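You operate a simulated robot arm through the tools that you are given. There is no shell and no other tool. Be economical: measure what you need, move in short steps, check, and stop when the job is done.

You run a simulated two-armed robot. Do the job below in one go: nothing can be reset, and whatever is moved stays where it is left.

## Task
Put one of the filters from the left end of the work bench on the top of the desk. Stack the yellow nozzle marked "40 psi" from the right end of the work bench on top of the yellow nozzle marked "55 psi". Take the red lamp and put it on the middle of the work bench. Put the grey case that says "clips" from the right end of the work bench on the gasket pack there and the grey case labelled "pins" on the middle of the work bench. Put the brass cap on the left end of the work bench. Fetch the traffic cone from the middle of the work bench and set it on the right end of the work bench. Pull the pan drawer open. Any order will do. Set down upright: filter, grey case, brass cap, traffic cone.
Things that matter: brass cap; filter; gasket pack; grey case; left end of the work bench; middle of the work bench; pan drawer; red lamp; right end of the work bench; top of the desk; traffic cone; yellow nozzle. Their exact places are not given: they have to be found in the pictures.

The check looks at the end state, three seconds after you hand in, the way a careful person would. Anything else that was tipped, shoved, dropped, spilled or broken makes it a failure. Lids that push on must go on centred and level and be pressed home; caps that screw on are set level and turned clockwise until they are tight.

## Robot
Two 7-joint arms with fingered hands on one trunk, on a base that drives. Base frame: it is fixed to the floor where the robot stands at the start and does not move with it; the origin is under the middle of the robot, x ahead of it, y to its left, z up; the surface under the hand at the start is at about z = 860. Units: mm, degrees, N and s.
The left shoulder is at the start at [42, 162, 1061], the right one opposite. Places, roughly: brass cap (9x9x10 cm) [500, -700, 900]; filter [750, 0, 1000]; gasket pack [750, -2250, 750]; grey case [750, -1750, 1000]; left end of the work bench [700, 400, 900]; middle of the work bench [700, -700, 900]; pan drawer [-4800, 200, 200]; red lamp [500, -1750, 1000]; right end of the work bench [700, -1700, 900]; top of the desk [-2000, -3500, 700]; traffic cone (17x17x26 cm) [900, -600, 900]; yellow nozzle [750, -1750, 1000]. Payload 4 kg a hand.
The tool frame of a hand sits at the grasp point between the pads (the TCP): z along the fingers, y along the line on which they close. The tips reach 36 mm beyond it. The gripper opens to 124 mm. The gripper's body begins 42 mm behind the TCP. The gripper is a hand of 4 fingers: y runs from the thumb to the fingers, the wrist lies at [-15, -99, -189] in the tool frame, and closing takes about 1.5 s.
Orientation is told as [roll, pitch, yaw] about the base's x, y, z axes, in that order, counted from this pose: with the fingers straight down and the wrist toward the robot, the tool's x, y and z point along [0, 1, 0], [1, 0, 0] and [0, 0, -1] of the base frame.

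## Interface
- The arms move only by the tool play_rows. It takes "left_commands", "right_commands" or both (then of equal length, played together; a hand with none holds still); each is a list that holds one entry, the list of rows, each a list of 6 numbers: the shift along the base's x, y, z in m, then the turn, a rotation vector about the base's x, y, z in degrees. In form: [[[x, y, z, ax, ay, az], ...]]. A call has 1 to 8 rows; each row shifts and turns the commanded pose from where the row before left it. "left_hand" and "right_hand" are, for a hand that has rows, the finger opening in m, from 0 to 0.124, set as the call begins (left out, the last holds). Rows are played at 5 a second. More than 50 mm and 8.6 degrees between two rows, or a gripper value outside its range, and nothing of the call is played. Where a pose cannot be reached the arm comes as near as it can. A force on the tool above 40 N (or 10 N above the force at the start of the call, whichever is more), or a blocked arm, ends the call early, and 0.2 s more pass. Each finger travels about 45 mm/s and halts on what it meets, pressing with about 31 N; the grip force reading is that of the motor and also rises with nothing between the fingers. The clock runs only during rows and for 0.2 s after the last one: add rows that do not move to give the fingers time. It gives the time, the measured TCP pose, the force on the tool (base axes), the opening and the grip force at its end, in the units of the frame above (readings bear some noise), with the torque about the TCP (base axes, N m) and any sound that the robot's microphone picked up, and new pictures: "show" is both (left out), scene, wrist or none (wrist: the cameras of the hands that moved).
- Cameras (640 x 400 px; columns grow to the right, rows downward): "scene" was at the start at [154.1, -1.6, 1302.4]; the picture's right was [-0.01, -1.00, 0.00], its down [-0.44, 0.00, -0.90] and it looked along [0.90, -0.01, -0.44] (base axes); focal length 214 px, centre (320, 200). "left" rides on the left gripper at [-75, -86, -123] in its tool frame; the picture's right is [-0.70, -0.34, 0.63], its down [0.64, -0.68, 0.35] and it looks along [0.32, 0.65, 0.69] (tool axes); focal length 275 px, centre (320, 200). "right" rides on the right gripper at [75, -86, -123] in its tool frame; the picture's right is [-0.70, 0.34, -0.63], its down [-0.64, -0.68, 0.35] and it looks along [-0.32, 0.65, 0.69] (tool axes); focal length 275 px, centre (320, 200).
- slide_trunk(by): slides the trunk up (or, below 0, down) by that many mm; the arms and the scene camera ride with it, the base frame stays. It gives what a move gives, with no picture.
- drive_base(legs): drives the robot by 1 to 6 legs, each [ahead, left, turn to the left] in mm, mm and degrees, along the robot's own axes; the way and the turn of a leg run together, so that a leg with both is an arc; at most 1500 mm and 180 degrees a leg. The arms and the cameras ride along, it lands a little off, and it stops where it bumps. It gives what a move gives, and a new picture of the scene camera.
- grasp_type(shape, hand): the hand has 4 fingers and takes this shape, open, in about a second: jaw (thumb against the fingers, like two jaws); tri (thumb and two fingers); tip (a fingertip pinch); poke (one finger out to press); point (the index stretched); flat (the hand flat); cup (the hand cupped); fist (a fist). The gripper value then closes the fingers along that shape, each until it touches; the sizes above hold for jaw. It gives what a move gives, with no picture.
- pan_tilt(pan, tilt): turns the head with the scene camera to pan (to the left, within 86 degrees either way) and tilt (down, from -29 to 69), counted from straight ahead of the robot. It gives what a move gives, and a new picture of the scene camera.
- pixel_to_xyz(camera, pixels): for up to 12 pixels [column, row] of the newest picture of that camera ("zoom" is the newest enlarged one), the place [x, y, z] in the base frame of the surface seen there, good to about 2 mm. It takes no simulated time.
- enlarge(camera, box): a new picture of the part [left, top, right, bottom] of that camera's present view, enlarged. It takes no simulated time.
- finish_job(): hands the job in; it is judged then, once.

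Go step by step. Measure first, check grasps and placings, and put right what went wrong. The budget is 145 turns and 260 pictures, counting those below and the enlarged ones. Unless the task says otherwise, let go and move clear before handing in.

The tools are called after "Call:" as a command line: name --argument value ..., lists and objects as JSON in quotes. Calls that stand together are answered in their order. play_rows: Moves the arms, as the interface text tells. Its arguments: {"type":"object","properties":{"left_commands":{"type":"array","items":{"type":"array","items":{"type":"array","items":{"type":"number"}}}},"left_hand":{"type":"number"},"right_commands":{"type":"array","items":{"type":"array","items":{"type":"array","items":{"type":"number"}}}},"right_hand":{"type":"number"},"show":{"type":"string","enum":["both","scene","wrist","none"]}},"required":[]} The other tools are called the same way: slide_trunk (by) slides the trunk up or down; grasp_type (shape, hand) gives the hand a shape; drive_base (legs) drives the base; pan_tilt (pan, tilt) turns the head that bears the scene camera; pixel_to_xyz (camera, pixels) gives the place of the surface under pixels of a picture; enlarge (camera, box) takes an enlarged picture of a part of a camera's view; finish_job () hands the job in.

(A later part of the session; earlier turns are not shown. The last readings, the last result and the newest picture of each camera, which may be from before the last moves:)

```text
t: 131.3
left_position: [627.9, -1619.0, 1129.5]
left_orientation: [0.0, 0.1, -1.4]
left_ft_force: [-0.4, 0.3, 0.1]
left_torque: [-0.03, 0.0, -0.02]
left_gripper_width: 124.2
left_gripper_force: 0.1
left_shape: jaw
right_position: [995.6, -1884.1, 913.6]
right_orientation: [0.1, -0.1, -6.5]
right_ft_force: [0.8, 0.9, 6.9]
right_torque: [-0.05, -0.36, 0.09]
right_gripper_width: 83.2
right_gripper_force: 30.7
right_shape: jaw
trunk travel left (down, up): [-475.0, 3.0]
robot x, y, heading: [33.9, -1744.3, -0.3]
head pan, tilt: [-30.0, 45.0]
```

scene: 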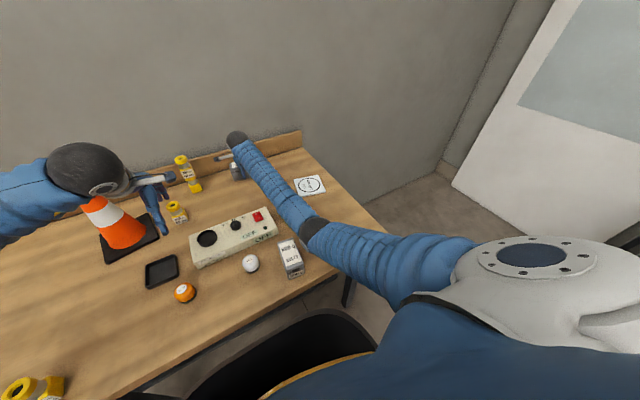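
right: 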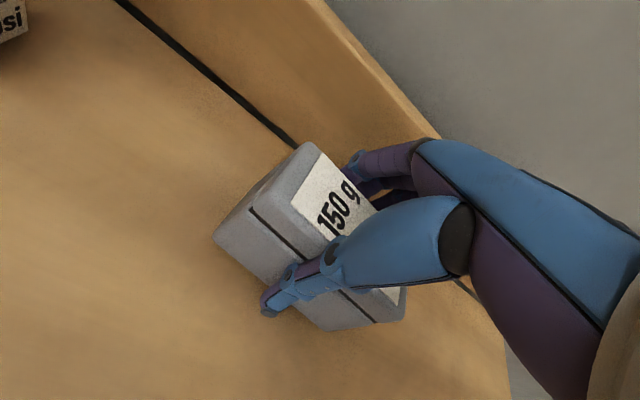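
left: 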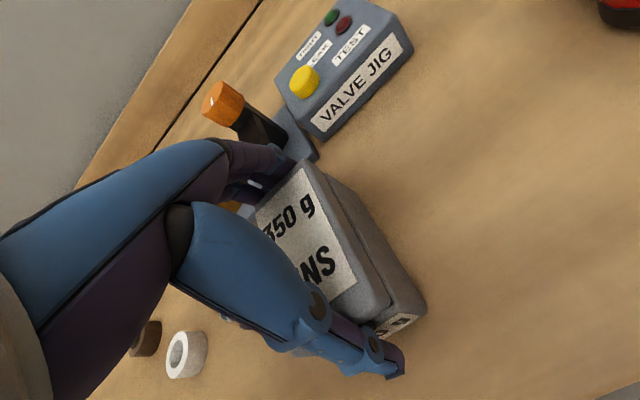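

The case is gripped. I'll lift it and check the tilt while moving toward the gasket pack.

Call:
play_rows --right_commands '[[[0, 0, 0.02, 0, 0, 0], [0, 0, 0.035, 0, 0, 0], [0, 0, 0.045, 0, 0, 0], [-0.03, -0.02, 0.02, 0, 0, 0], [-0.036, -0.034, 0, 0, 0, 1.5], [-0.036, -0.034, 0, 0, 0, 1.5], [-0.036, -0.034, 0, 0, 0, 1.5], [-0.036, -0.034, 0, 0, 0, 1.5]]]'

Call:
enlarge --camera "scene" --box '[240, 120, 380, 220]'

```text
t: 133.3
left_position: [620.3, -1599.2, 1135.9]
left_orientation: [-0.3, -0.6, -0.5]
left_ft_force: [-0.5, -0.6, 0.3]
left_torque: [0.03, -0.03, 0.01]
left_gripper_width: 124.1
left_gripper_force: 0.1
left_shape: jaw
right_position: [825.8, -2019.5, 1063.8]
right_orientation: [-0.2, -1.6, 0.4]
right_ft_force: [-0.3, 0.1, -1.2]
right_torque: [0.0, 0.0, 0.02]
right_gripper_width: 83.4
right_gripper_force: 30.8
right_shape: jaw
trunk travel left (down, up): [-475.0, 3.0]
robot x, y, heading: [40.9, -1741.4, 0.3]
head pan, tilt: [-30.0, 45.0]
stopped in row 8 (right hand): the arm was blocked; the commanded pose is now the measured one
```

scene: 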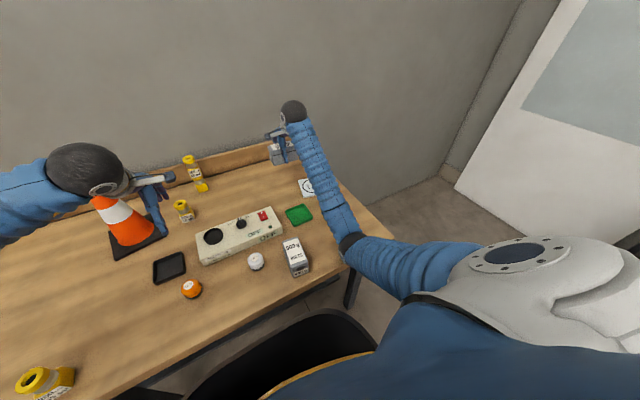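
right: 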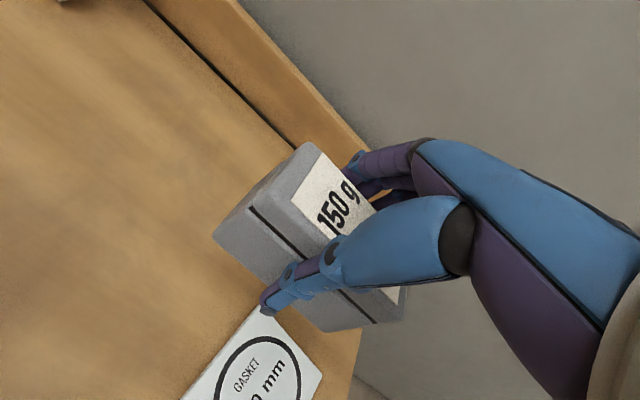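

```text
4.00 times, centred on (310, 170) of scene
```

zoom: 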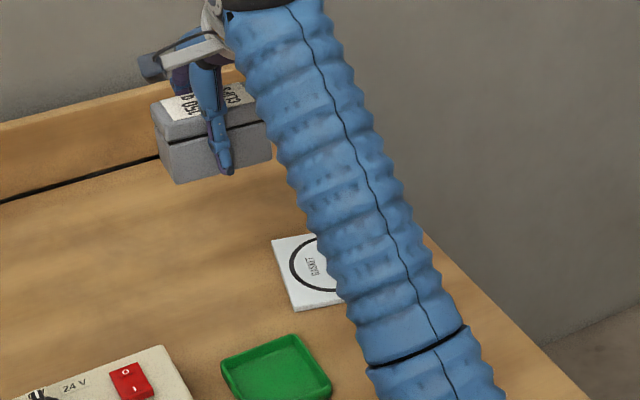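

The arm was blocked at (826,-2019) and the robot itself was nudged. The elbow at (350,243) may be on the bench edge, so I'll measure it.

Call:
pixel_to_xyz --camera "scene" --pixels '[[350, 243], [345, 255], [342, 262], [365, 250], [400, 270], [335, 215], [420, 255]]'

Call:
enlarge --camera "scene" --box '[260, 200, 460, 325]'

```text
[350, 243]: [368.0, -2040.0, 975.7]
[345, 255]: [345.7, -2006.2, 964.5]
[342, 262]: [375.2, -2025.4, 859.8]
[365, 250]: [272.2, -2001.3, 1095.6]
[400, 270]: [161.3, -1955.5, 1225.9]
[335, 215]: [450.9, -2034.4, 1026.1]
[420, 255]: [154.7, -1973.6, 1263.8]
```

```text
3.20 times, centred on (360, 262) of scene
```

zoom: 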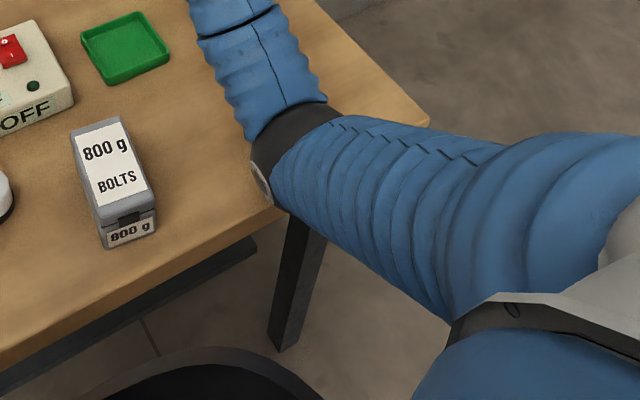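

The elbow is resting on the bench's front edge. I'll raise and extend the hand to free it, then back the base off so the arm works more stretched, with a higher elbow.

Call:
play_rows --right_commands '[[[0.02, 0.02, 0.03, 0, 0, 0], [0.02, 0.02, 0.03, 0, 0, 0], [0.02, 0.02, 0.03, 0, 1.5, 0], [0.02, 0, 0.02, 0, 0, 0], [0, 0, 0, 0, 0, 0]]]' --show "scene"

Call:
drive_base --legs '[[-190, -190, 0]]'

```text
t: 134.5
left_position: [631.7, -1603.1, 1129.5]
left_orientation: [0.1, 0.0, -0.5]
left_ft_force: [0.2, 0.2, -0.6]
left_torque: [-0.05, -0.02, 0.04]
left_gripper_width: 124.0
left_gripper_force: 0.0
left_shape: jaw
right_position: [912.6, -1969.3, 1155.5]
right_orientation: [0.0, 1.0, 0.3]
right_ft_force: [1.1, 1.0, -0.8]
right_torque: [-0.05, 0.04, 0.0]
right_gripper_width: 83.2
right_gripper_force: 30.9
right_shape: jaw
trunk travel left (down, up): [-475.0, 3.0]
robot x, y, heading: [38.1, -1740.0, 0.3]
head pan, tilt: [-30.0, 45.0]
```

scene: 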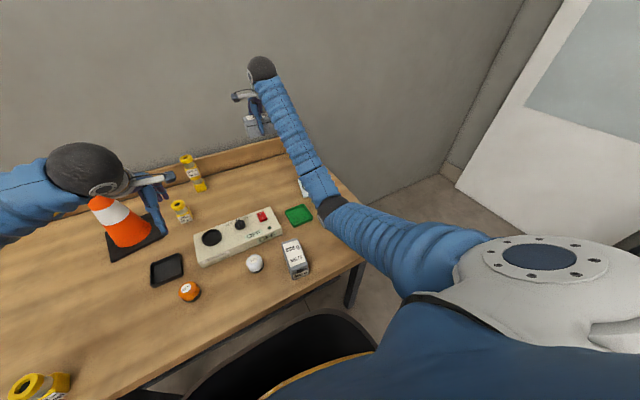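

```text
t: 136.4
left_position: [442.9, -1789.4, 1128.9]
left_orientation: [0.1, 0.1, -0.4]
left_ft_force: [0.2, 1.2, -0.5]
left_torque: [-0.02, -0.01, -0.02]
left_gripper_width: 124.1
left_gripper_force: 0.1
left_shape: jaw
right_position: [723.6, -2156.2, 1153.4]
right_orientation: [0.1, 1.0, 0.3]
right_ft_force: [0.2, -0.4, -1.0]
right_torque: [0.0, 0.0, -0.02]
right_gripper_width: 83.4
right_gripper_force: 30.6
right_shape: jaw
trunk travel left (down, up): [-475.0, 3.0]
robot x, y, heading: [-151.7, -1924.9, 0.2]
head pan, tilt: [-30.0, 45.0]
```

scene: 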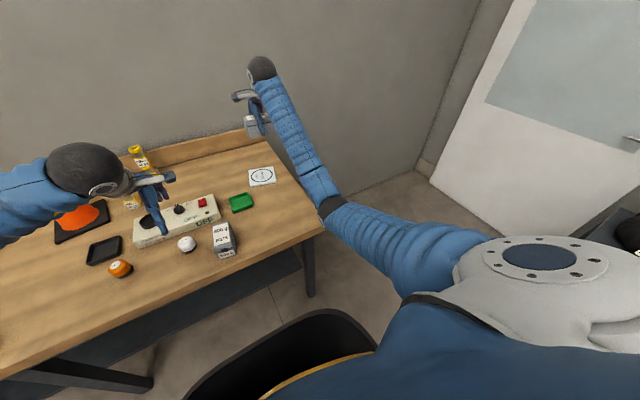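

Good view of the pack at (262,176). I'll measure its corners and check the held case's tilt from the wrist camera.

Call:
enlarge --camera "scene" --box '[220, 150, 300, 215]'

Call:
pixel_to_xyz --camera "zoom" --pixels '[[235, 165], [425, 140], [450, 265], [260, 285], [335, 215], [330, 260]]'

Call:
play_rows --right_commands '[[[0.02, 0.01, -0.02, 0, 0, 0], [0.02, 0.01, -0.02, 0, 0, 0], [0, 0, 0, 0, 0, 0]]]' --show "wrist"

```text
6.15 times, centred on (260, 182) of scene
```

zoom: 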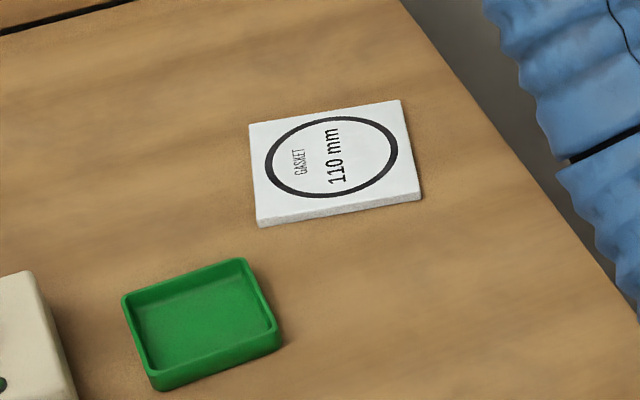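

```text
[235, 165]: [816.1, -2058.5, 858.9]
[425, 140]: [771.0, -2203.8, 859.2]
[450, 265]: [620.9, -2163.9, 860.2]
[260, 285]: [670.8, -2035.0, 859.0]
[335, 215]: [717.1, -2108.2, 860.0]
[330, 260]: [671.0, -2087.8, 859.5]
```

```text
t: 137.2
left_position: [444.2, -1790.3, 1129.2]
left_orientation: [0.1, 0.0, -0.4]
left_ft_force: [0.7, 0.0, 0.9]
left_torque: [0.0, -0.01, 0.0]
left_gripper_width: 123.9
left_gripper_force: 0.0
left_shape: jaw
right_position: [763.2, -2136.1, 1114.0]
right_orientation: [0.0, 0.9, 0.3]
right_ft_force: [0.4, 0.0, -2.0]
right_torque: [0.0, -0.02, -0.01]
right_gripper_width: 83.5
right_gripper_force: 30.9
right_shape: jaw
trunk travel left (down, up): [-475.0, 3.0]
robot x, y, heading: [-151.4, -1925.6, 0.3]
head pan, tilt: [-30.0, 45.0]
```

right: 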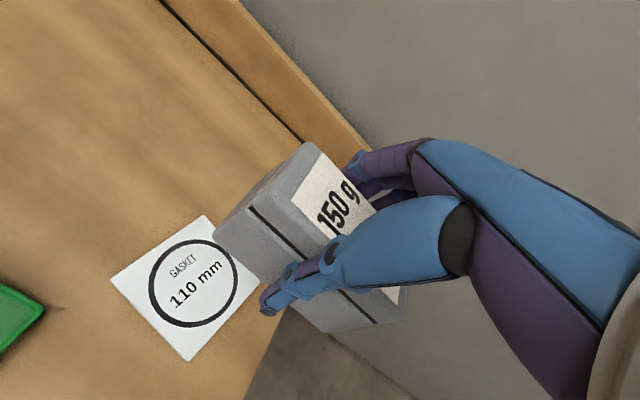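

I'll read the pack's true corners in the zoom and the held case's corners in the wrist view.

Call:
pixel_to_xyz --camera "zoom" --pixels '[[254, 127], [398, 104], [417, 192], [262, 216], [333, 158]]'

Call:
pixel_to_xyz --camera "right" --pixels '[[216, 238], [250, 207], [305, 325], [290, 178], [306, 145], [240, 260], [375, 322], [350, 295], [252, 190], [113, 281], [205, 218], [188, 358]]'

```text
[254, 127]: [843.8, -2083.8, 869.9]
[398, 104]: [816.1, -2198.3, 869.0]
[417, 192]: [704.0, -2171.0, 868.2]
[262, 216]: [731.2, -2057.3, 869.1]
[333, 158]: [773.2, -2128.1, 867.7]
```

```text
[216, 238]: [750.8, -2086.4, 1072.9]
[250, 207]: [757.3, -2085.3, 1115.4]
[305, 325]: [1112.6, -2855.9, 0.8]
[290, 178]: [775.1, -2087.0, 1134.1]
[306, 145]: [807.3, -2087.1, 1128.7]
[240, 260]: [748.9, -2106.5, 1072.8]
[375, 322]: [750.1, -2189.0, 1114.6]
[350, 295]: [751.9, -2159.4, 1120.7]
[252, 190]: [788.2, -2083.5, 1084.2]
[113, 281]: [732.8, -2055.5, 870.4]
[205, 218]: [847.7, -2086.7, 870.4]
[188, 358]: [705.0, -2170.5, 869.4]
```

The pack's centre is (774,-2127), it's rotated -14°, and its top is 869.5. The case seems pitched again, so I'll sample its lid to get the tilt.

Call:
enlarge --camera "right" --box '[200, 130, 420, 340]'

Call:
pixel_to_xyz --camera "right" --pixels '[[300, 200], [318, 160], [330, 165], [310, 175], [325, 220], [345, 185], [300, 160], [330, 200], [240, 230], [265, 250], [230, 250], [222, 228]]'

```text
1.90 times, centred on (310, 235) of right
```

zoom: 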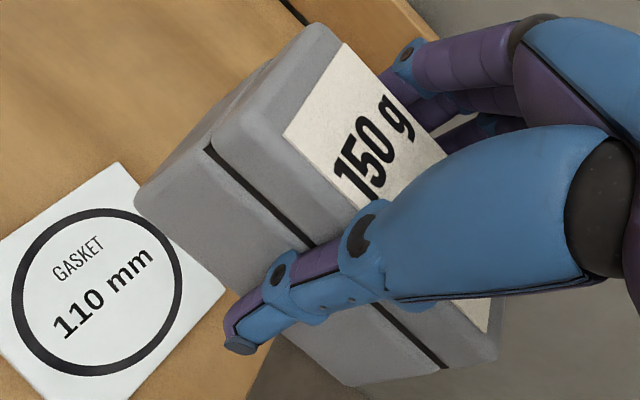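

```text
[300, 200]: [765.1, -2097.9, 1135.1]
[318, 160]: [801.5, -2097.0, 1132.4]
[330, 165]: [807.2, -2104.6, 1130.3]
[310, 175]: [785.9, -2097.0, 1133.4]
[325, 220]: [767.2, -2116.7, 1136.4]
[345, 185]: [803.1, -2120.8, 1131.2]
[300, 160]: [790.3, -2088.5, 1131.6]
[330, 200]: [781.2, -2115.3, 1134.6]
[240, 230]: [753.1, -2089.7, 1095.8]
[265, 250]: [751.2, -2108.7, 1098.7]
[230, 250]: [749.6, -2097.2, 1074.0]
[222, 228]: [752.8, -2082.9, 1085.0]
```

The lid slopes about 6° down toward the back. I'll counter-pitch -6° and yaw -10° to match the pack, then remeasure the case.

Call:
play_rows --right_commands '[[[0, 0, 0, 0, -3, -4], [0, 0, 0, 0, -3, -3], [0, 0, 0, 0, 0, -3], [0, 0, -0.03, 0, 0, 0], [0, 0, 0, 0, 0, 0]]]' --show "both"

Call:
enlarge --camera "scene" --box '[220, 70, 340, 200]'

Call:
enlarge --camera "right" --box '[200, 130, 420, 340]'

Call:
pixel_to_xyz --camera "zoom" --pixels '[[218, 135], [330, 35], [290, 125], [340, 50], [400, 90], [355, 195], [140, 200], [210, 152], [250, 250], [350, 375], [445, 365], [490, 355]]'

```text
t: 138.4
left_position: [444.5, -1789.8, 1128.4]
left_orientation: [0.2, 0.2, -0.3]
left_ft_force: [0.3, -0.5, -0.1]
left_torque: [0.0, 0.03, -0.01]
left_gripper_width: 124.2
left_gripper_force: 0.2
left_shape: jaw
right_position: [763.5, -2136.5, 1083.4]
right_orientation: [0.4, -4.9, -9.6]
right_ft_force: [0.4, 0.0, -1.8]
right_torque: [-0.04, 0.02, 0.02]
right_gripper_width: 83.5
right_gripper_force: 30.8
right_shape: jaw
trunk travel left (down, up): [-475.0, 3.0]
robot x, y, heading: [-151.7, -1926.1, 0.3]
head pan, tilt: [-30.0, 45.0]
```

scene: 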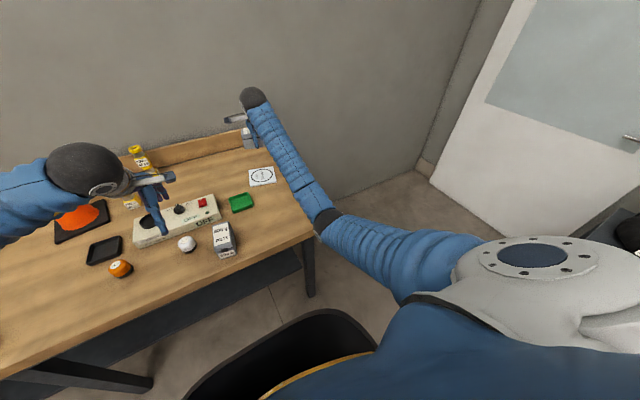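
right: 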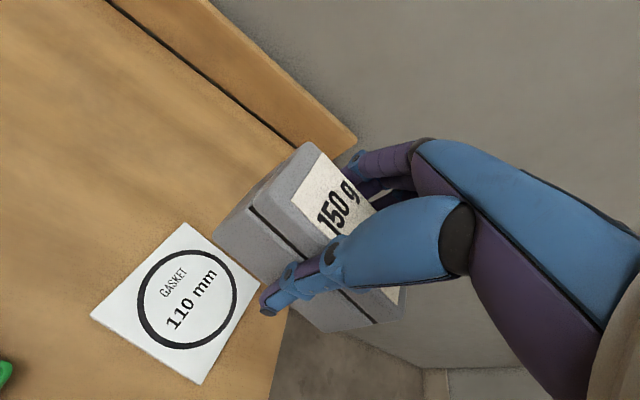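

```text
3.08 times, centred on (280, 135) of scene
```

zoom: 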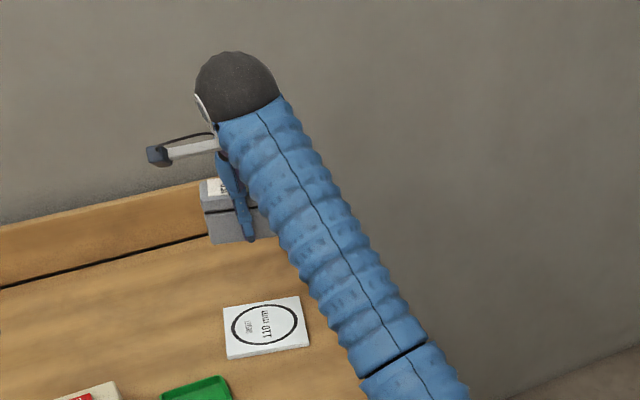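

```text
1.90 times, centred on (310, 235) of right
```

zoom: 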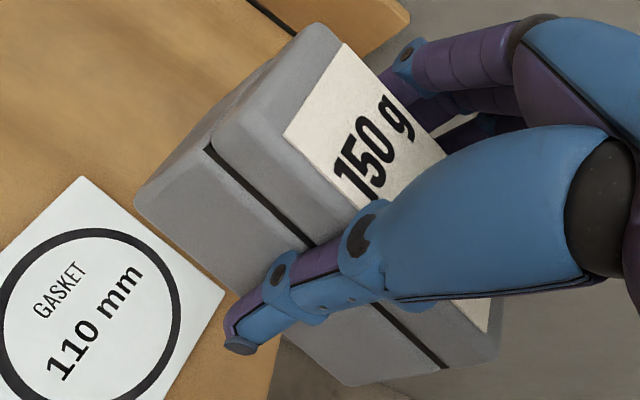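

```text
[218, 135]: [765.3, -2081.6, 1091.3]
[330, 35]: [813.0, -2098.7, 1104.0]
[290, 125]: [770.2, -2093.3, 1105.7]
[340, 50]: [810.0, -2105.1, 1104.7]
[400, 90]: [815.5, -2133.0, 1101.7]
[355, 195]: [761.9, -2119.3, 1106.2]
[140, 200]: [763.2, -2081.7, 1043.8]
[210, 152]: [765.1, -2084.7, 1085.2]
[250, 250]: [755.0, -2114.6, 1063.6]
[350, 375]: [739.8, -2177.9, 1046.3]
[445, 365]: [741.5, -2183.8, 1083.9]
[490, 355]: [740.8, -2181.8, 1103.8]
```

The case is level and turned to match the pack, its centre about (778,-2138) against (774,-2127). I'll check the elbow, then shift -4, +10 mm and lower most of the way.

Call:
pixel_to_xyz --camera "scene" --pixels '[[325, 218], [318, 232], [330, 240], [312, 240], [300, 245]]'

Call:
play_rows --right_commands '[[[-0.004, 0.01, -0.02, 0, 0, 0], [0, 0, -0.035, 0, 0, 0], [0, 0, -0.03, 0, 0, 0], [0, 0, 0, 0, 0, 0]]]' --show "both"

```text
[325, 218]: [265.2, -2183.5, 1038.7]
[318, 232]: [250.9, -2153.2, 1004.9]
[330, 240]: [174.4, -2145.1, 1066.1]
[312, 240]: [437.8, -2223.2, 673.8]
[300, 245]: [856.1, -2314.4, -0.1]
```

```text
t: 139.4
left_position: [443.6, -1790.5, 1129.5]
left_orientation: [0.1, 0.1, -0.4]
left_ft_force: [-0.1, 0.1, 0.4]
left_torque: [-0.02, 0.01, 0.0]
left_gripper_width: 123.9
left_gripper_force: 0.0
left_shape: jaw
right_position: [759.3, -2124.0, 999.8]
right_orientation: [0.4, -5.0, -9.7]
right_ft_force: [0.1, 0.3, -1.0]
right_torque: [0.01, -0.01, -0.04]
right_gripper_width: 83.2
right_gripper_force: 31.0
right_shape: jaw
trunk travel left (down, up): [-475.0, 3.0]
robot x, y, heading: [-147.8, -1926.1, 0.5]
head pan, tilt: [-30.0, 45.0]
```

scene: 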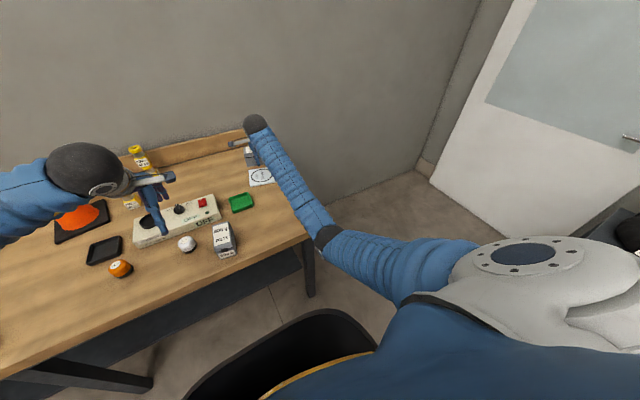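
right: 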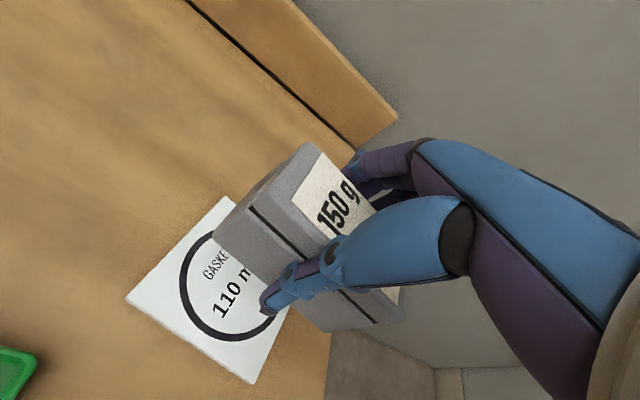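

The elbow is in front of the bench and clear. I'll continue down to about z=940, then step slowly.

Call:
play_rows --right_commands '[[[0, 0, -0.03, 0, 0, 0], [0, 0, -0.027, 0, 0, 0], [0, 0, 0, 0, 0, 0]]]' --show "both"

Call:
enlarge --camera "right" --box '[120, 130, 420, 380]'

```text
t: 140.2
left_position: [444.2, -1790.1, 1128.8]
left_orientation: [0.1, 0.1, -0.4]
left_ft_force: [0.9, -0.2, -0.3]
left_torque: [-0.01, -0.04, 0.0]
left_gripper_width: 123.7
left_gripper_force: 0.1
left_shape: jaw
right_position: [760.1, -2123.1, 942.1]
right_orientation: [0.4, -5.0, -9.6]
right_ft_force: [-0.3, 0.0, -1.1]
right_torque: [0.01, -0.01, 0.0]
right_gripper_width: 83.2
right_gripper_force: 30.8
right_shape: jaw
trunk travel left (down, up): [-475.0, 3.0]
robot x, y, heading: [-155.0, -1925.0, 0.4]
head pan, tilt: [-30.0, 45.0]
```

scene: 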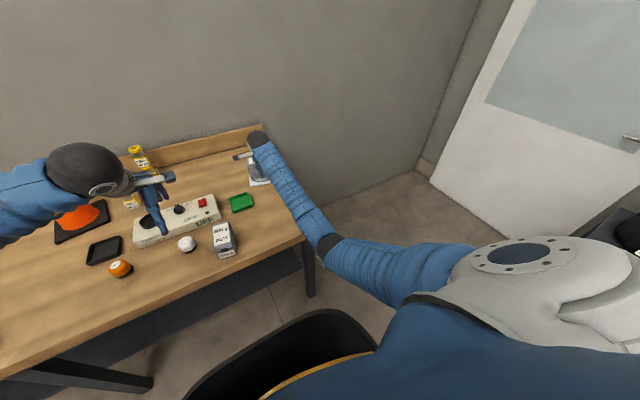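
right: 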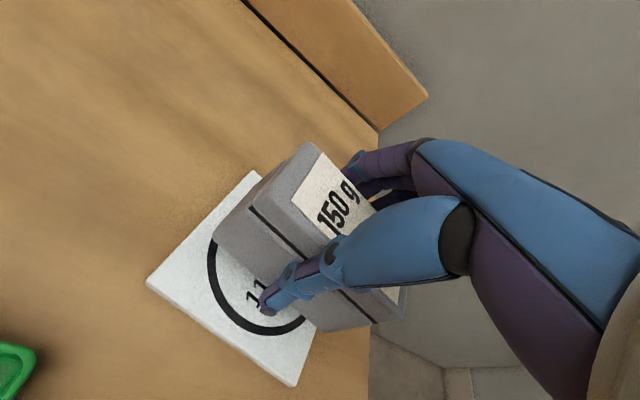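

```text
1.60 times, centred on (270, 255) of right
```

zoom: 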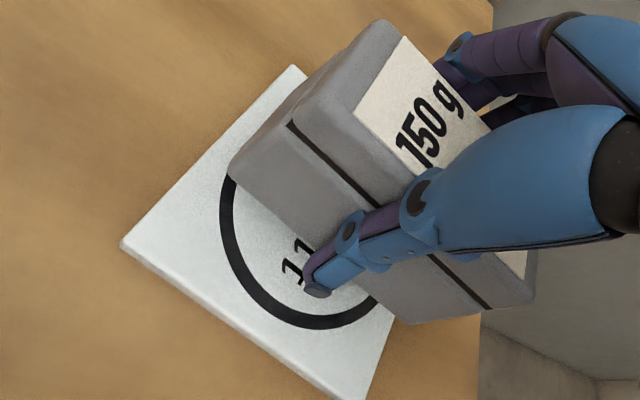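

I'll measure the case once more against the pack before the last 18 mm.

Call:
pixel_to_xyz --camera "zoom" --pixels '[[232, 170], [290, 120], [412, 318], [485, 305], [380, 30], [400, 42], [470, 100], [125, 243], [293, 68], [360, 395], [340, 80]]'

```text
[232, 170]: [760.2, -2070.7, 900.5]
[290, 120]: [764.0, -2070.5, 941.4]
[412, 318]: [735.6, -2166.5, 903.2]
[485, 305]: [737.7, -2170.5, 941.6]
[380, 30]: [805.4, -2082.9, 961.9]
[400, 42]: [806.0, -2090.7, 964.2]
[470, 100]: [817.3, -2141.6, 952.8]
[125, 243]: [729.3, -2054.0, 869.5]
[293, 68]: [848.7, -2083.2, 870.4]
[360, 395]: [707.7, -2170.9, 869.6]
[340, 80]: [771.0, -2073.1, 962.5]
```

The case is centred at about (774,-2125), matching the pack, and level. Now I'll lower slowly to contact.

Call:
play_rows --right_commands '[[[0, 0, -0.006, 0, 0, 0], [0, 0, -0.005, 0, 0, 0], [0, 0, -0.003, 0, 0, 0], [0, 0, 0, 0, 0, 0]]]' --show "none"

Call:
play_rows --right_commands '[[[0, 0, -0.002, 0, 0, 0], [0, 0, -0.002, 0, 0, 0], [0, 0, 0, 0, 0, 0]]]' --show "wrist"

```text
t: 141.2
left_position: [443.3, -1789.3, 1128.8]
left_orientation: [0.1, 0.0, -0.4]
left_ft_force: [-0.4, 0.0, -0.2]
left_torque: [-0.01, -0.01, 0.02]
left_gripper_width: 124.1
left_gripper_force: 0.1
left_shape: jaw
right_position: [758.4, -2124.7, 927.8]
right_orientation: [0.4, -5.0, -9.6]
right_ft_force: [-1.0, 0.6, -1.6]
right_torque: [0.04, 0.0, 0.03]
right_gripper_width: 83.3
right_gripper_force: 30.3
right_shape: jaw
trunk travel left (down, up): [-475.0, 3.0]
robot x, y, heading: [-150.2, -1925.7, 0.4]
head pan, tilt: [-30.0, 45.0]
```

```text
t: 142.0
left_position: [442.9, -1789.8, 1129.3]
left_orientation: [0.0, 0.1, -0.5]
left_ft_force: [-0.1, 0.6, 0.6]
left_torque: [0.0, -0.01, -0.01]
left_gripper_width: 123.8
left_gripper_force: 0.2
left_shape: jaw
right_position: [760.8, -2124.9, 924.4]
right_orientation: [0.4, -5.0, -9.6]
right_ft_force: [-0.2, 0.1, -2.0]
right_torque: [-0.01, 0.03, -0.03]
right_gripper_width: 83.4
right_gripper_force: 30.9
right_shape: jaw
trunk travel left (down, up): [-475.0, 3.0]
robot x, y, heading: [-152.1, -1925.5, 0.4]
head pan, tilt: [-30.0, 45.0]
```

right: 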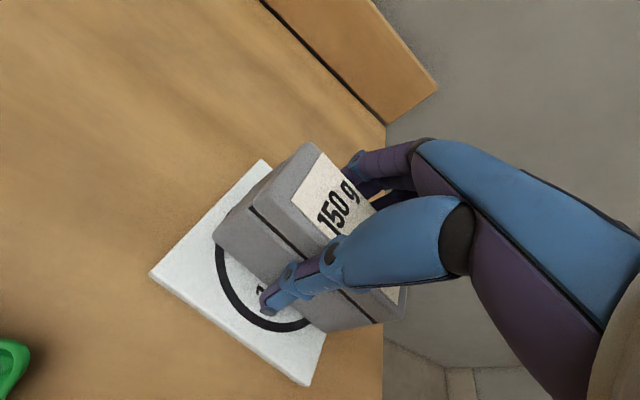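

Still free (-2 N). I'll keep stepping down by 2 mm until contact.

Call:
play_rows --right_commands '[[[0, 0, -0.002, 0, 0, 0], [0, 0, -0.002, 0, 0, 0], [0, 0, 0, 0, 0, 0]]]' --show "none"

Call:
play_rows --right_commands '[[[0, 0, -0.002, 0, 0, 0], [0, 0, 0, 0, 0, 0]]]' --show "none"

```text
t: 142.8
left_position: [442.9, -1789.8, 1129.2]
left_orientation: [0.1, 0.1, -0.4]
left_ft_force: [0.1, 0.0, 1.1]
left_torque: [0.0, 0.0, 0.01]
left_gripper_width: 124.0
left_gripper_force: 0.2
left_shape: jaw
right_position: [760.4, -2125.0, 920.7]
right_orientation: [0.4, -5.0, -9.7]
right_ft_force: [0.1, 0.8, 3.4]
right_torque: [-0.07, -0.12, 0.0]
right_gripper_width: 83.2
right_gripper_force: 30.6
right_shape: jaw
trunk travel left (down, up): [-475.0, 3.0]
robot x, y, heading: [-152.1, -1923.7, 0.5]
head pan, tilt: [-30.0, 45.0]
```

```text
t: 143.4
left_position: [443.5, -1790.3, 1128.9]
left_orientation: [0.1, 0.1, -0.4]
left_ft_force: [0.2, 0.4, -0.4]
left_torque: [0.0, -0.03, 0.0]
left_gripper_width: 124.0
left_gripper_force: 0.0
left_shape: jaw
right_position: [760.0, -2125.6, 920.4]
right_orientation: [0.3, -5.1, -9.6]
right_ft_force: [-0.2, 0.8, 9.8]
right_torque: [-0.17, -0.51, 0.01]
right_gripper_width: 83.3
right_gripper_force: 31.4
right_shape: jaw
trunk travel left (down, up): [-475.0, 3.0]
robot x, y, heading: [-149.9, -1927.2, 0.4]
head pan, tilt: [-30.0, 45.0]
```

Contact at +10 N. I'll release and rise.

Call:
play_rows --right_commands '[[[0, 0, 0, 0, 0, 0], [0, 0, 0, 0, 0, 0], [0, 0, 0, 0, 0, 0], [0, 0, 0, 0, 0, 0], [0, 0, 0.02, 0, 0, 0], [0, 0, 0.03, 0, 0, 0], [0, 0, 0.04, 0, 0, 0], [0, 0, 0.045, 0, 0, 0]]]' --right_hand 0.12

Call:
enlarge --camera "right" --box '[60, 130, 360, 380]'

```text
t: 145.2
left_position: [444.2, -1791.1, 1129.4]
left_orientation: [0.1, 0.1, -0.4]
left_ft_force: [-0.1, 0.3, -0.5]
left_torque: [0.0, -0.01, -0.01]
left_gripper_width: 124.0
left_gripper_force: 0.0
left_shape: jaw
right_position: [760.9, -2125.9, 1051.5]
right_orientation: [0.4, -4.9, -9.6]
right_ft_force: [-0.5, -0.1, 0.0]
right_torque: [0.03, 0.02, 0.0]
right_gripper_width: 119.9
right_gripper_force: 0.0
right_shape: jaw
trunk travel left (down, up): [-475.0, 3.0]
robot x, y, heading: [-148.8, -1925.6, 0.5]
head pan, tilt: [-30.0, 45.0]
```

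scene: 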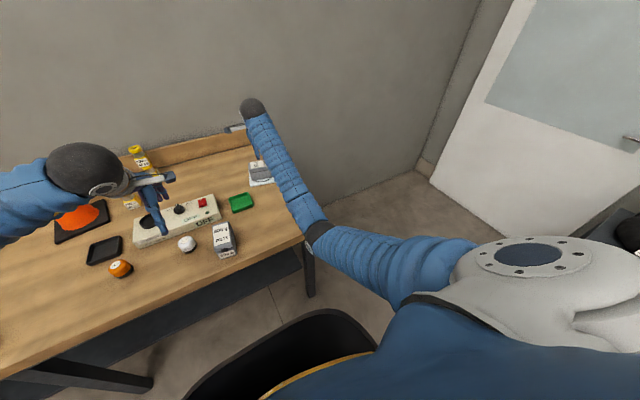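
right: 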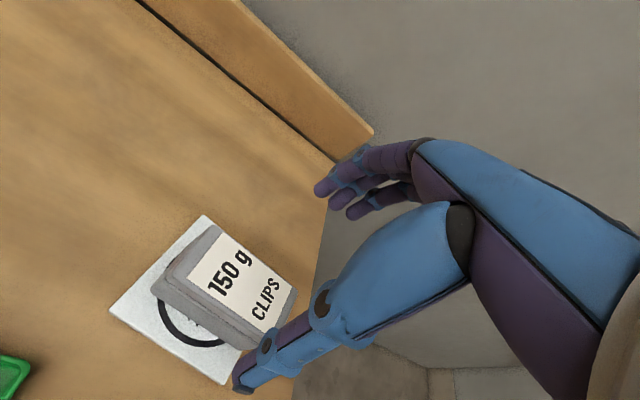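

```text
1.60 times, centred on (210, 255) of right
```

zoom: 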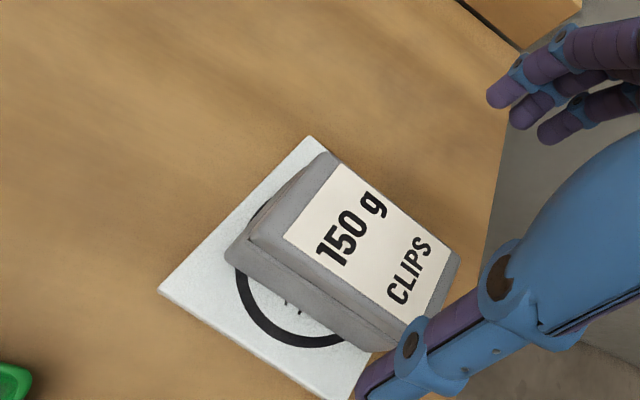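

The clips case lies flat on the pack. Now the filter: I'll raise and retract the arm, then drive back to the left end.

Call:
play_rows --right_commands '[[[0, 0, 0.04, 0, 2.5, 3], [0, 0, 0.045, 0, 2.5, 3], [-0.035, 0, 0.035, 0, 0, 3], [-0.045, 0, 0.02, 0, 0, 0], [-0.045, 0, 0.01, 0, 0, 0], [-0.045, 0, 0, 0, 0, 0], [-0.045, 0, 0, 0, 0, 0], [-0.045, 0, 0, 0, 0, 0]]]' --show "scene"

Call:
drive_base --legs '[[40, 1060, 0], [0, 1060, -0.5]]'

Call:
pan_tilt --pan -5 --tilt 45

```text
t: 147.0
left_position: [441.8, -1788.5, 1129.6]
left_orientation: [0.1, 0.0, -0.3]
left_ft_force: [-0.1, 0.9, 0.3]
left_torque: [-0.01, 0.0, 0.0]
left_gripper_width: 123.7
left_gripper_force: 0.0
left_shape: jaw
right_position: [498.9, -2124.5, 1206.6]
right_orientation: [-0.2, -0.1, -0.5]
right_ft_force: [0.3, 0.1, 0.6]
right_torque: [0.0, 0.01, 0.01]
right_gripper_width: 120.2
right_gripper_force: 0.0
right_shape: jaw
trunk travel left (down, up): [-475.0, 3.0]
robot x, y, heading: [-148.4, -1926.2, 0.4]
head pan, tilt: [-30.0, 45.0]
```

scene: 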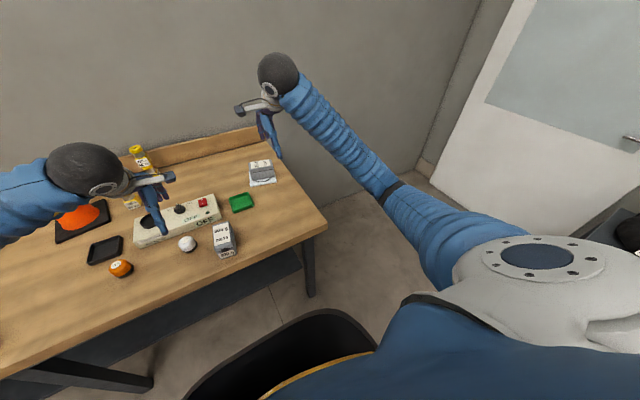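

```text
t: 157.6
left_position: [494.2, 328.0, 1129.3]
left_orientation: [0.1, 0.1, -1.4]
left_ft_force: [0.7, 0.1, -1.0]
left_torque: [0.01, 0.01, -0.01]
left_gripper_width: 124.0
left_gripper_force: 0.1
left_shape: jaw
right_position: [544.8, -9.8, 1203.7]
right_orientation: [-0.3, 0.0, -1.6]
right_ft_force: [0.0, 0.0, 0.2]
right_torque: [0.01, -0.02, 0.02]
right_gripper_width: 120.0
right_gripper_force: 0.1
right_shape: jaw
trunk travel left (down, up): [-475.0, 3.0]
robot x, y, heading: [-100.6, 202.5, -0.7]
head pan, tilt: [-30.0, 45.0]
```

scene: 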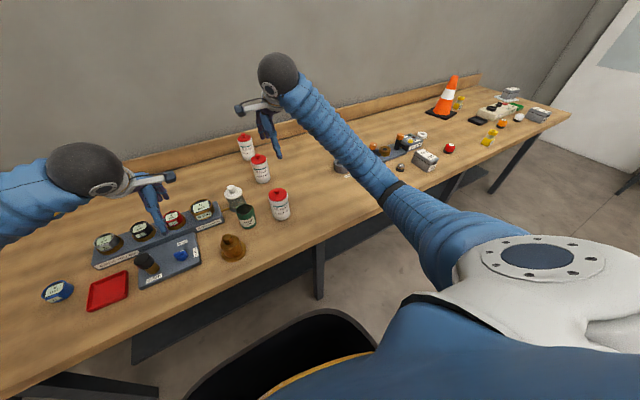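

```text
t: 158.5
left_position: [494.3, 327.1, 1128.2]
left_orientation: [0.1, 0.2, -1.4]
left_ft_force: [0.6, 0.1, -0.3]
left_torque: [0.02, 0.0, 0.0]
left_gripper_width: 123.9
left_gripper_force: 0.1
left_shape: jaw
right_position: [544.4, -9.2, 1204.4]
right_orientation: [-0.2, 0.0, -1.6]
right_ft_force: [0.4, -1.6, 1.0]
right_torque: [-0.03, 0.0, 0.0]
right_gripper_width: 119.9
right_gripper_force: 0.0
right_shape: jaw
trunk travel left (down, up): [-475.0, 3.0]
robot x, y, heading: [-106.8, 199.1, -0.3]
head pan, tilt: [-5.0, 45.0]
```

scene: 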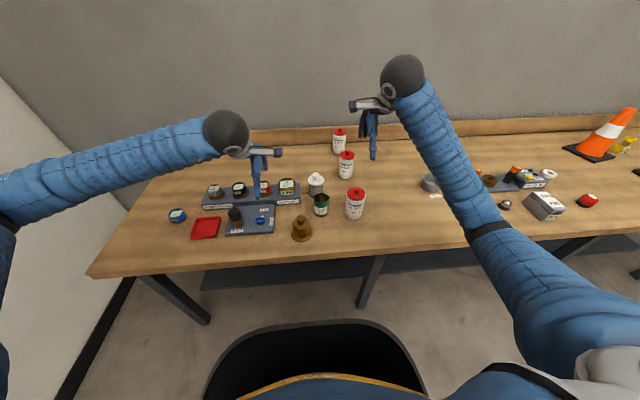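

Everything on the bench looks in place. I'll measure the near filter at (355,203).

Call:
enlarge --camera "scene" --box '[300, 120, 400, 225]'

Call:
pixel_to_xyz --camera "scene" --pixels '[[355, 189], [347, 196], [364, 196], [347, 205], [363, 205], [355, 216], [355, 205], [320, 205], [321, 196]]'

```text
3.81 times, centred on (350, 172) of scene
```

zoom: 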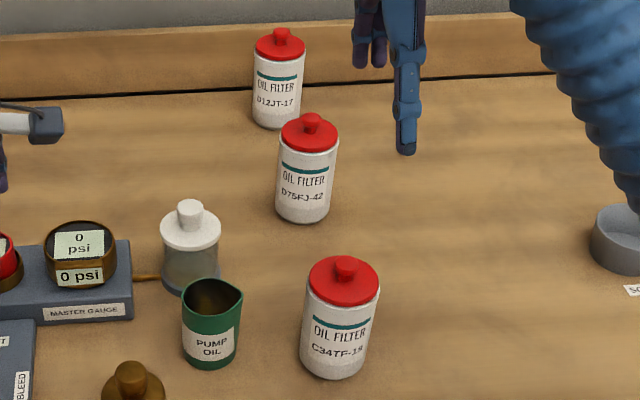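

```text
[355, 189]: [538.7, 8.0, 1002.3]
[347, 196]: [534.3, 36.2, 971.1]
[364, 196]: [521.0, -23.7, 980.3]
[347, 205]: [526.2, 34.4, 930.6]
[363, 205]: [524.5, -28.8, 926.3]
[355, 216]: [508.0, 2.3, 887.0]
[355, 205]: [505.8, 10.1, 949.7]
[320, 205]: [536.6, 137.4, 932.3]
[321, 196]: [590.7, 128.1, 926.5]
```

The near filter's axis is about (538,4) and its knob top is ~1005. I'll come over it, opened to 100 mm, and look from the wrist.

Call:
play_rows --right_commands '[[[-0.006, 0.013, -0.04, 0, 0, 1.3], [0, 0, -0.045, 0, 0, 0], [0, 0, -0.04, 0, 0, 0], [0, 0, 0, 0, 0, 0]]]' --right_hand 0.1 --show "wrist"

Call:
enlarge --camera "right" --box '[120, 180, 360, 380]'

```text
t: 159.5
left_position: [494.2, 328.0, 1129.1]
left_orientation: [0.2, 0.1, -1.4]
left_ft_force: [0.1, -0.1, 0.2]
left_torque: [0.04, 0.0, -0.03]
left_gripper_width: 124.2
left_gripper_force: 0.0
left_shape: jaw
right_position: [537.6, 3.5, 1077.6]
right_orientation: [-0.2, 0.0, -0.3]
right_ft_force: [-0.5, 0.6, -0.4]
right_torque: [-0.02, 0.0, 0.0]
right_gripper_width: 100.3
right_gripper_force: 0.1
right_shape: jaw
trunk travel left (down, up): [-475.0, 3.0]
robot x, y, heading: [-100.2, 199.6, -0.5]
head pan, tilt: [-5.0, 45.0]
```

right: 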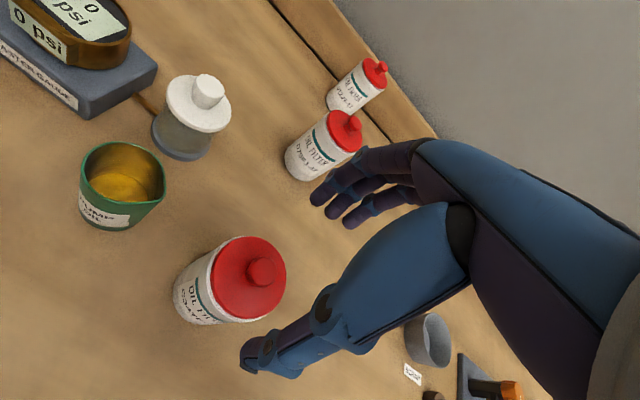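

```text
2.00 times, centred on (240, 280) of right
```

zoom: 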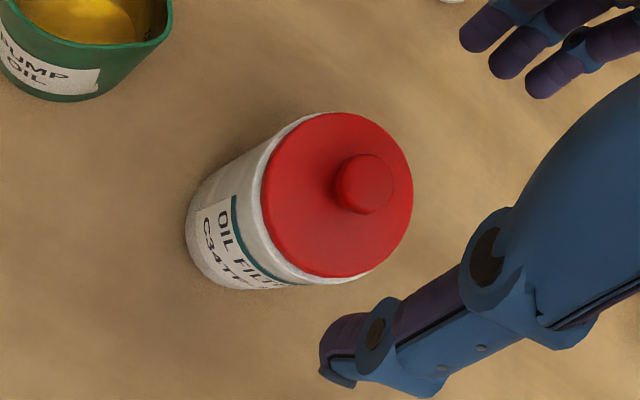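

Call:
pixel_to_xyz --camera "zoom" --pixels '[[268, 200], [408, 200], [335, 118], [335, 270], [365, 180], [285, 145], [395, 245], [285, 250], [390, 140]]'

```text
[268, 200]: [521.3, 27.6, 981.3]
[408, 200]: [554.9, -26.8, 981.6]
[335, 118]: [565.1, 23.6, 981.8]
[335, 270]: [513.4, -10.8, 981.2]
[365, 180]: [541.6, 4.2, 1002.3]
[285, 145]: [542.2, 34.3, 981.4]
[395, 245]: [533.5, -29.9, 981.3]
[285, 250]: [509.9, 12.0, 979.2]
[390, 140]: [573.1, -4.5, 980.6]
```

The filter's centre is (539.5,2.5), radius 33, and the knob top is about 1003. I'll go down to z≈966 and grip.

Call:
play_rows --right_commands '[[[0.002, -0.001, -0.03, 0, 0, 0], [0, 0, -0.04, 0, 0, 0], [0, 0, -0.03, 0, 0, 0], [0, 0, -0.011, 0, 0, 0], [0, 0, 0, 0, 0, 0]]]' --show "none"

Call:
play_rows --right_commands '[[[0, 0, 0, 0, 0, 0], [0, 0, 0, 0, 0, 0], [0, 0, 0, 0, 0, 0], [0, 0, 0, 0, 0, 0], [0, 0, 0, 0, 0, 0], [0, 0, 0, 0, 0, 0], [0, 0, 0, 0, 0, 0]]]' --right_hand 0.03 --show "wrist"

Call:
play_rows --right_commands '[[[0, 0, 0.02, 0, 0, 0], [0, 0, 0.03, 0, 0, 0], [0, 0, 0.03, 0, 0, 0], [0, 0, 0, 0, 0, 0]]]' --show "both"

```text
t: 160.7
left_position: [494.4, 327.9, 1128.8]
left_orientation: [0.2, 0.1, -1.4]
left_ft_force: [0.5, 0.5, -0.7]
left_torque: [0.01, -0.04, 0.02]
left_gripper_width: 124.0
left_gripper_force: 0.1
left_shape: jaw
right_position: [542.1, 2.1, 967.1]
right_orientation: [-0.2, 0.0, -0.3]
right_ft_force: [0.5, 0.3, -0.4]
right_torque: [0.0, -0.01, -0.01]
right_gripper_width: 100.0
right_gripper_force: 0.1
right_shape: jaw
trunk travel left (down, up): [-475.0, 3.0]
robot x, y, heading: [-103.6, 203.8, -0.4]
head pan, tilt: [-5.0, 45.0]
```

```text
t: 162.3
left_position: [494.0, 328.8, 1130.2]
left_orientation: [0.2, 0.1, -1.3]
left_ft_force: [0.0, -0.5, -1.0]
left_torque: [-0.01, 0.0, 0.0]
left_gripper_width: 123.9
left_gripper_force: 0.1
left_shape: jaw
right_position: [540.9, 3.2, 968.4]
right_orientation: [-0.2, -0.1, -0.3]
right_ft_force: [0.5, -0.3, 9.7]
right_torque: [-0.02, -0.56, 0.0]
right_gripper_width: 84.9
right_gripper_force: 30.4
right_shape: jaw
trunk travel left (down, up): [-475.0, 3.0]
robot x, y, heading: [-104.1, 209.2, -0.8]
head pan, tilt: [-5.0, 45.0]
heard: snap
```

right: 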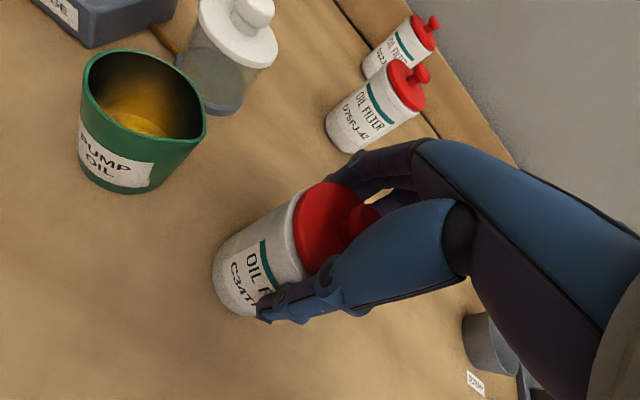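

```text
t: 163.3
left_position: [495.6, 326.8, 1128.5]
left_orientation: [0.1, 0.1, -1.5]
left_ft_force: [-0.3, 0.1, 0.2]
left_torque: [0.01, 0.03, 0.03]
left_gripper_width: 123.7
left_gripper_force: 0.0
left_shape: jaw
right_position: [541.6, 2.3, 1046.4]
right_orientation: [-0.2, 0.0, -0.3]
right_ft_force: [0.1, -0.1, -5.7]
right_torque: [-0.02, 0.03, -0.02]
right_gripper_width: 85.2
right_gripper_force: 30.9
right_shape: jaw
trunk travel left (down, up): [-475.0, 3.0]
robot x, y, heading: [-102.4, 204.7, -0.6]
head pan, tilt: [-5.0, 45.0]
```

scene: 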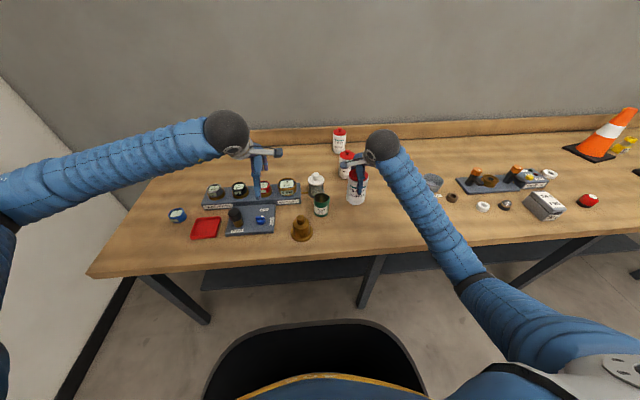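
right: 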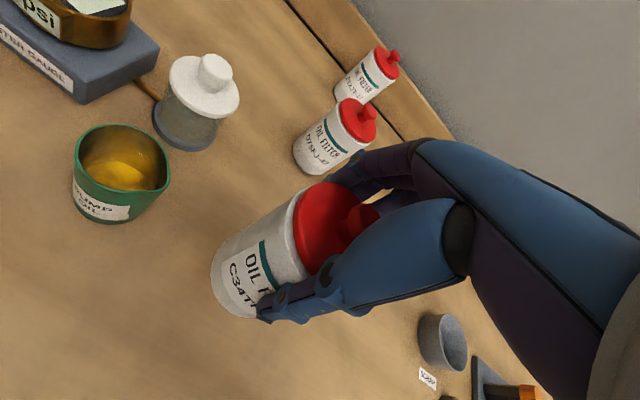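

The filter lifted, but a "snap" was heard as the fingers closed. I'll look closely at the filter and its cap.

Call:
enlarge --camera "right" --box '[190, 150, 430, 340]'

Call:
enlarge --camera "scene" --box '[300, 115, 420, 225]'

Call:
pixel_to_xyz --camera "right" --pixels '[[215, 275], [220, 295], [240, 312], [300, 200], [310, 195], [330, 190], [310, 260], [320, 225], [285, 215], [280, 285]]'

```text
2.11 times, centred on (310, 245) of right
```

zoom: 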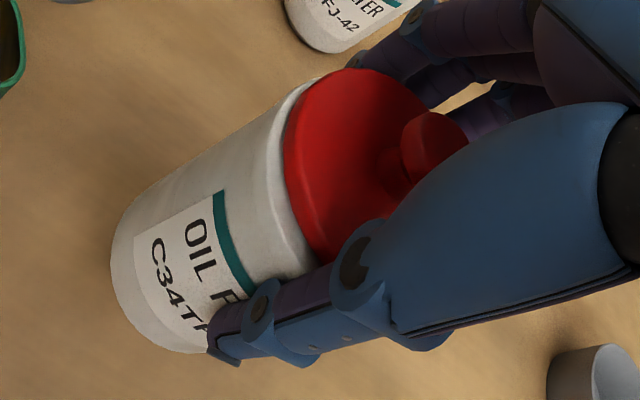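

```text
3.64 times, centred on (360, 170) of scene
```

zoom: 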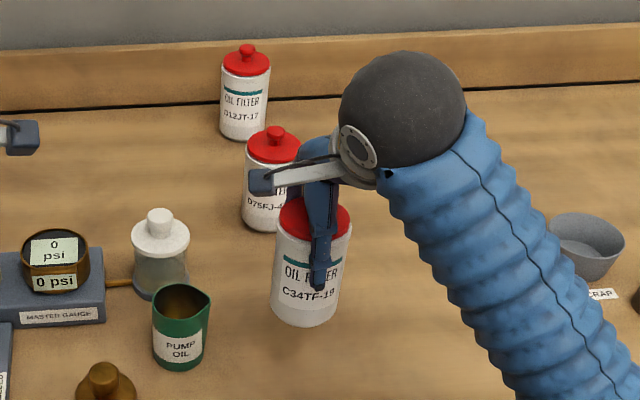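

```text
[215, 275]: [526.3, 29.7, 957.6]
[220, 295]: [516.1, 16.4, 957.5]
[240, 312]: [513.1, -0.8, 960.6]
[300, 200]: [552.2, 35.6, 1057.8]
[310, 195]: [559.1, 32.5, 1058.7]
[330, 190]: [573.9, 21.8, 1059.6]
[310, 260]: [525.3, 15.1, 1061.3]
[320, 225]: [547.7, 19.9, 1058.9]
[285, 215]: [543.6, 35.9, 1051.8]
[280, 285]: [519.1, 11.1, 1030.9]
```

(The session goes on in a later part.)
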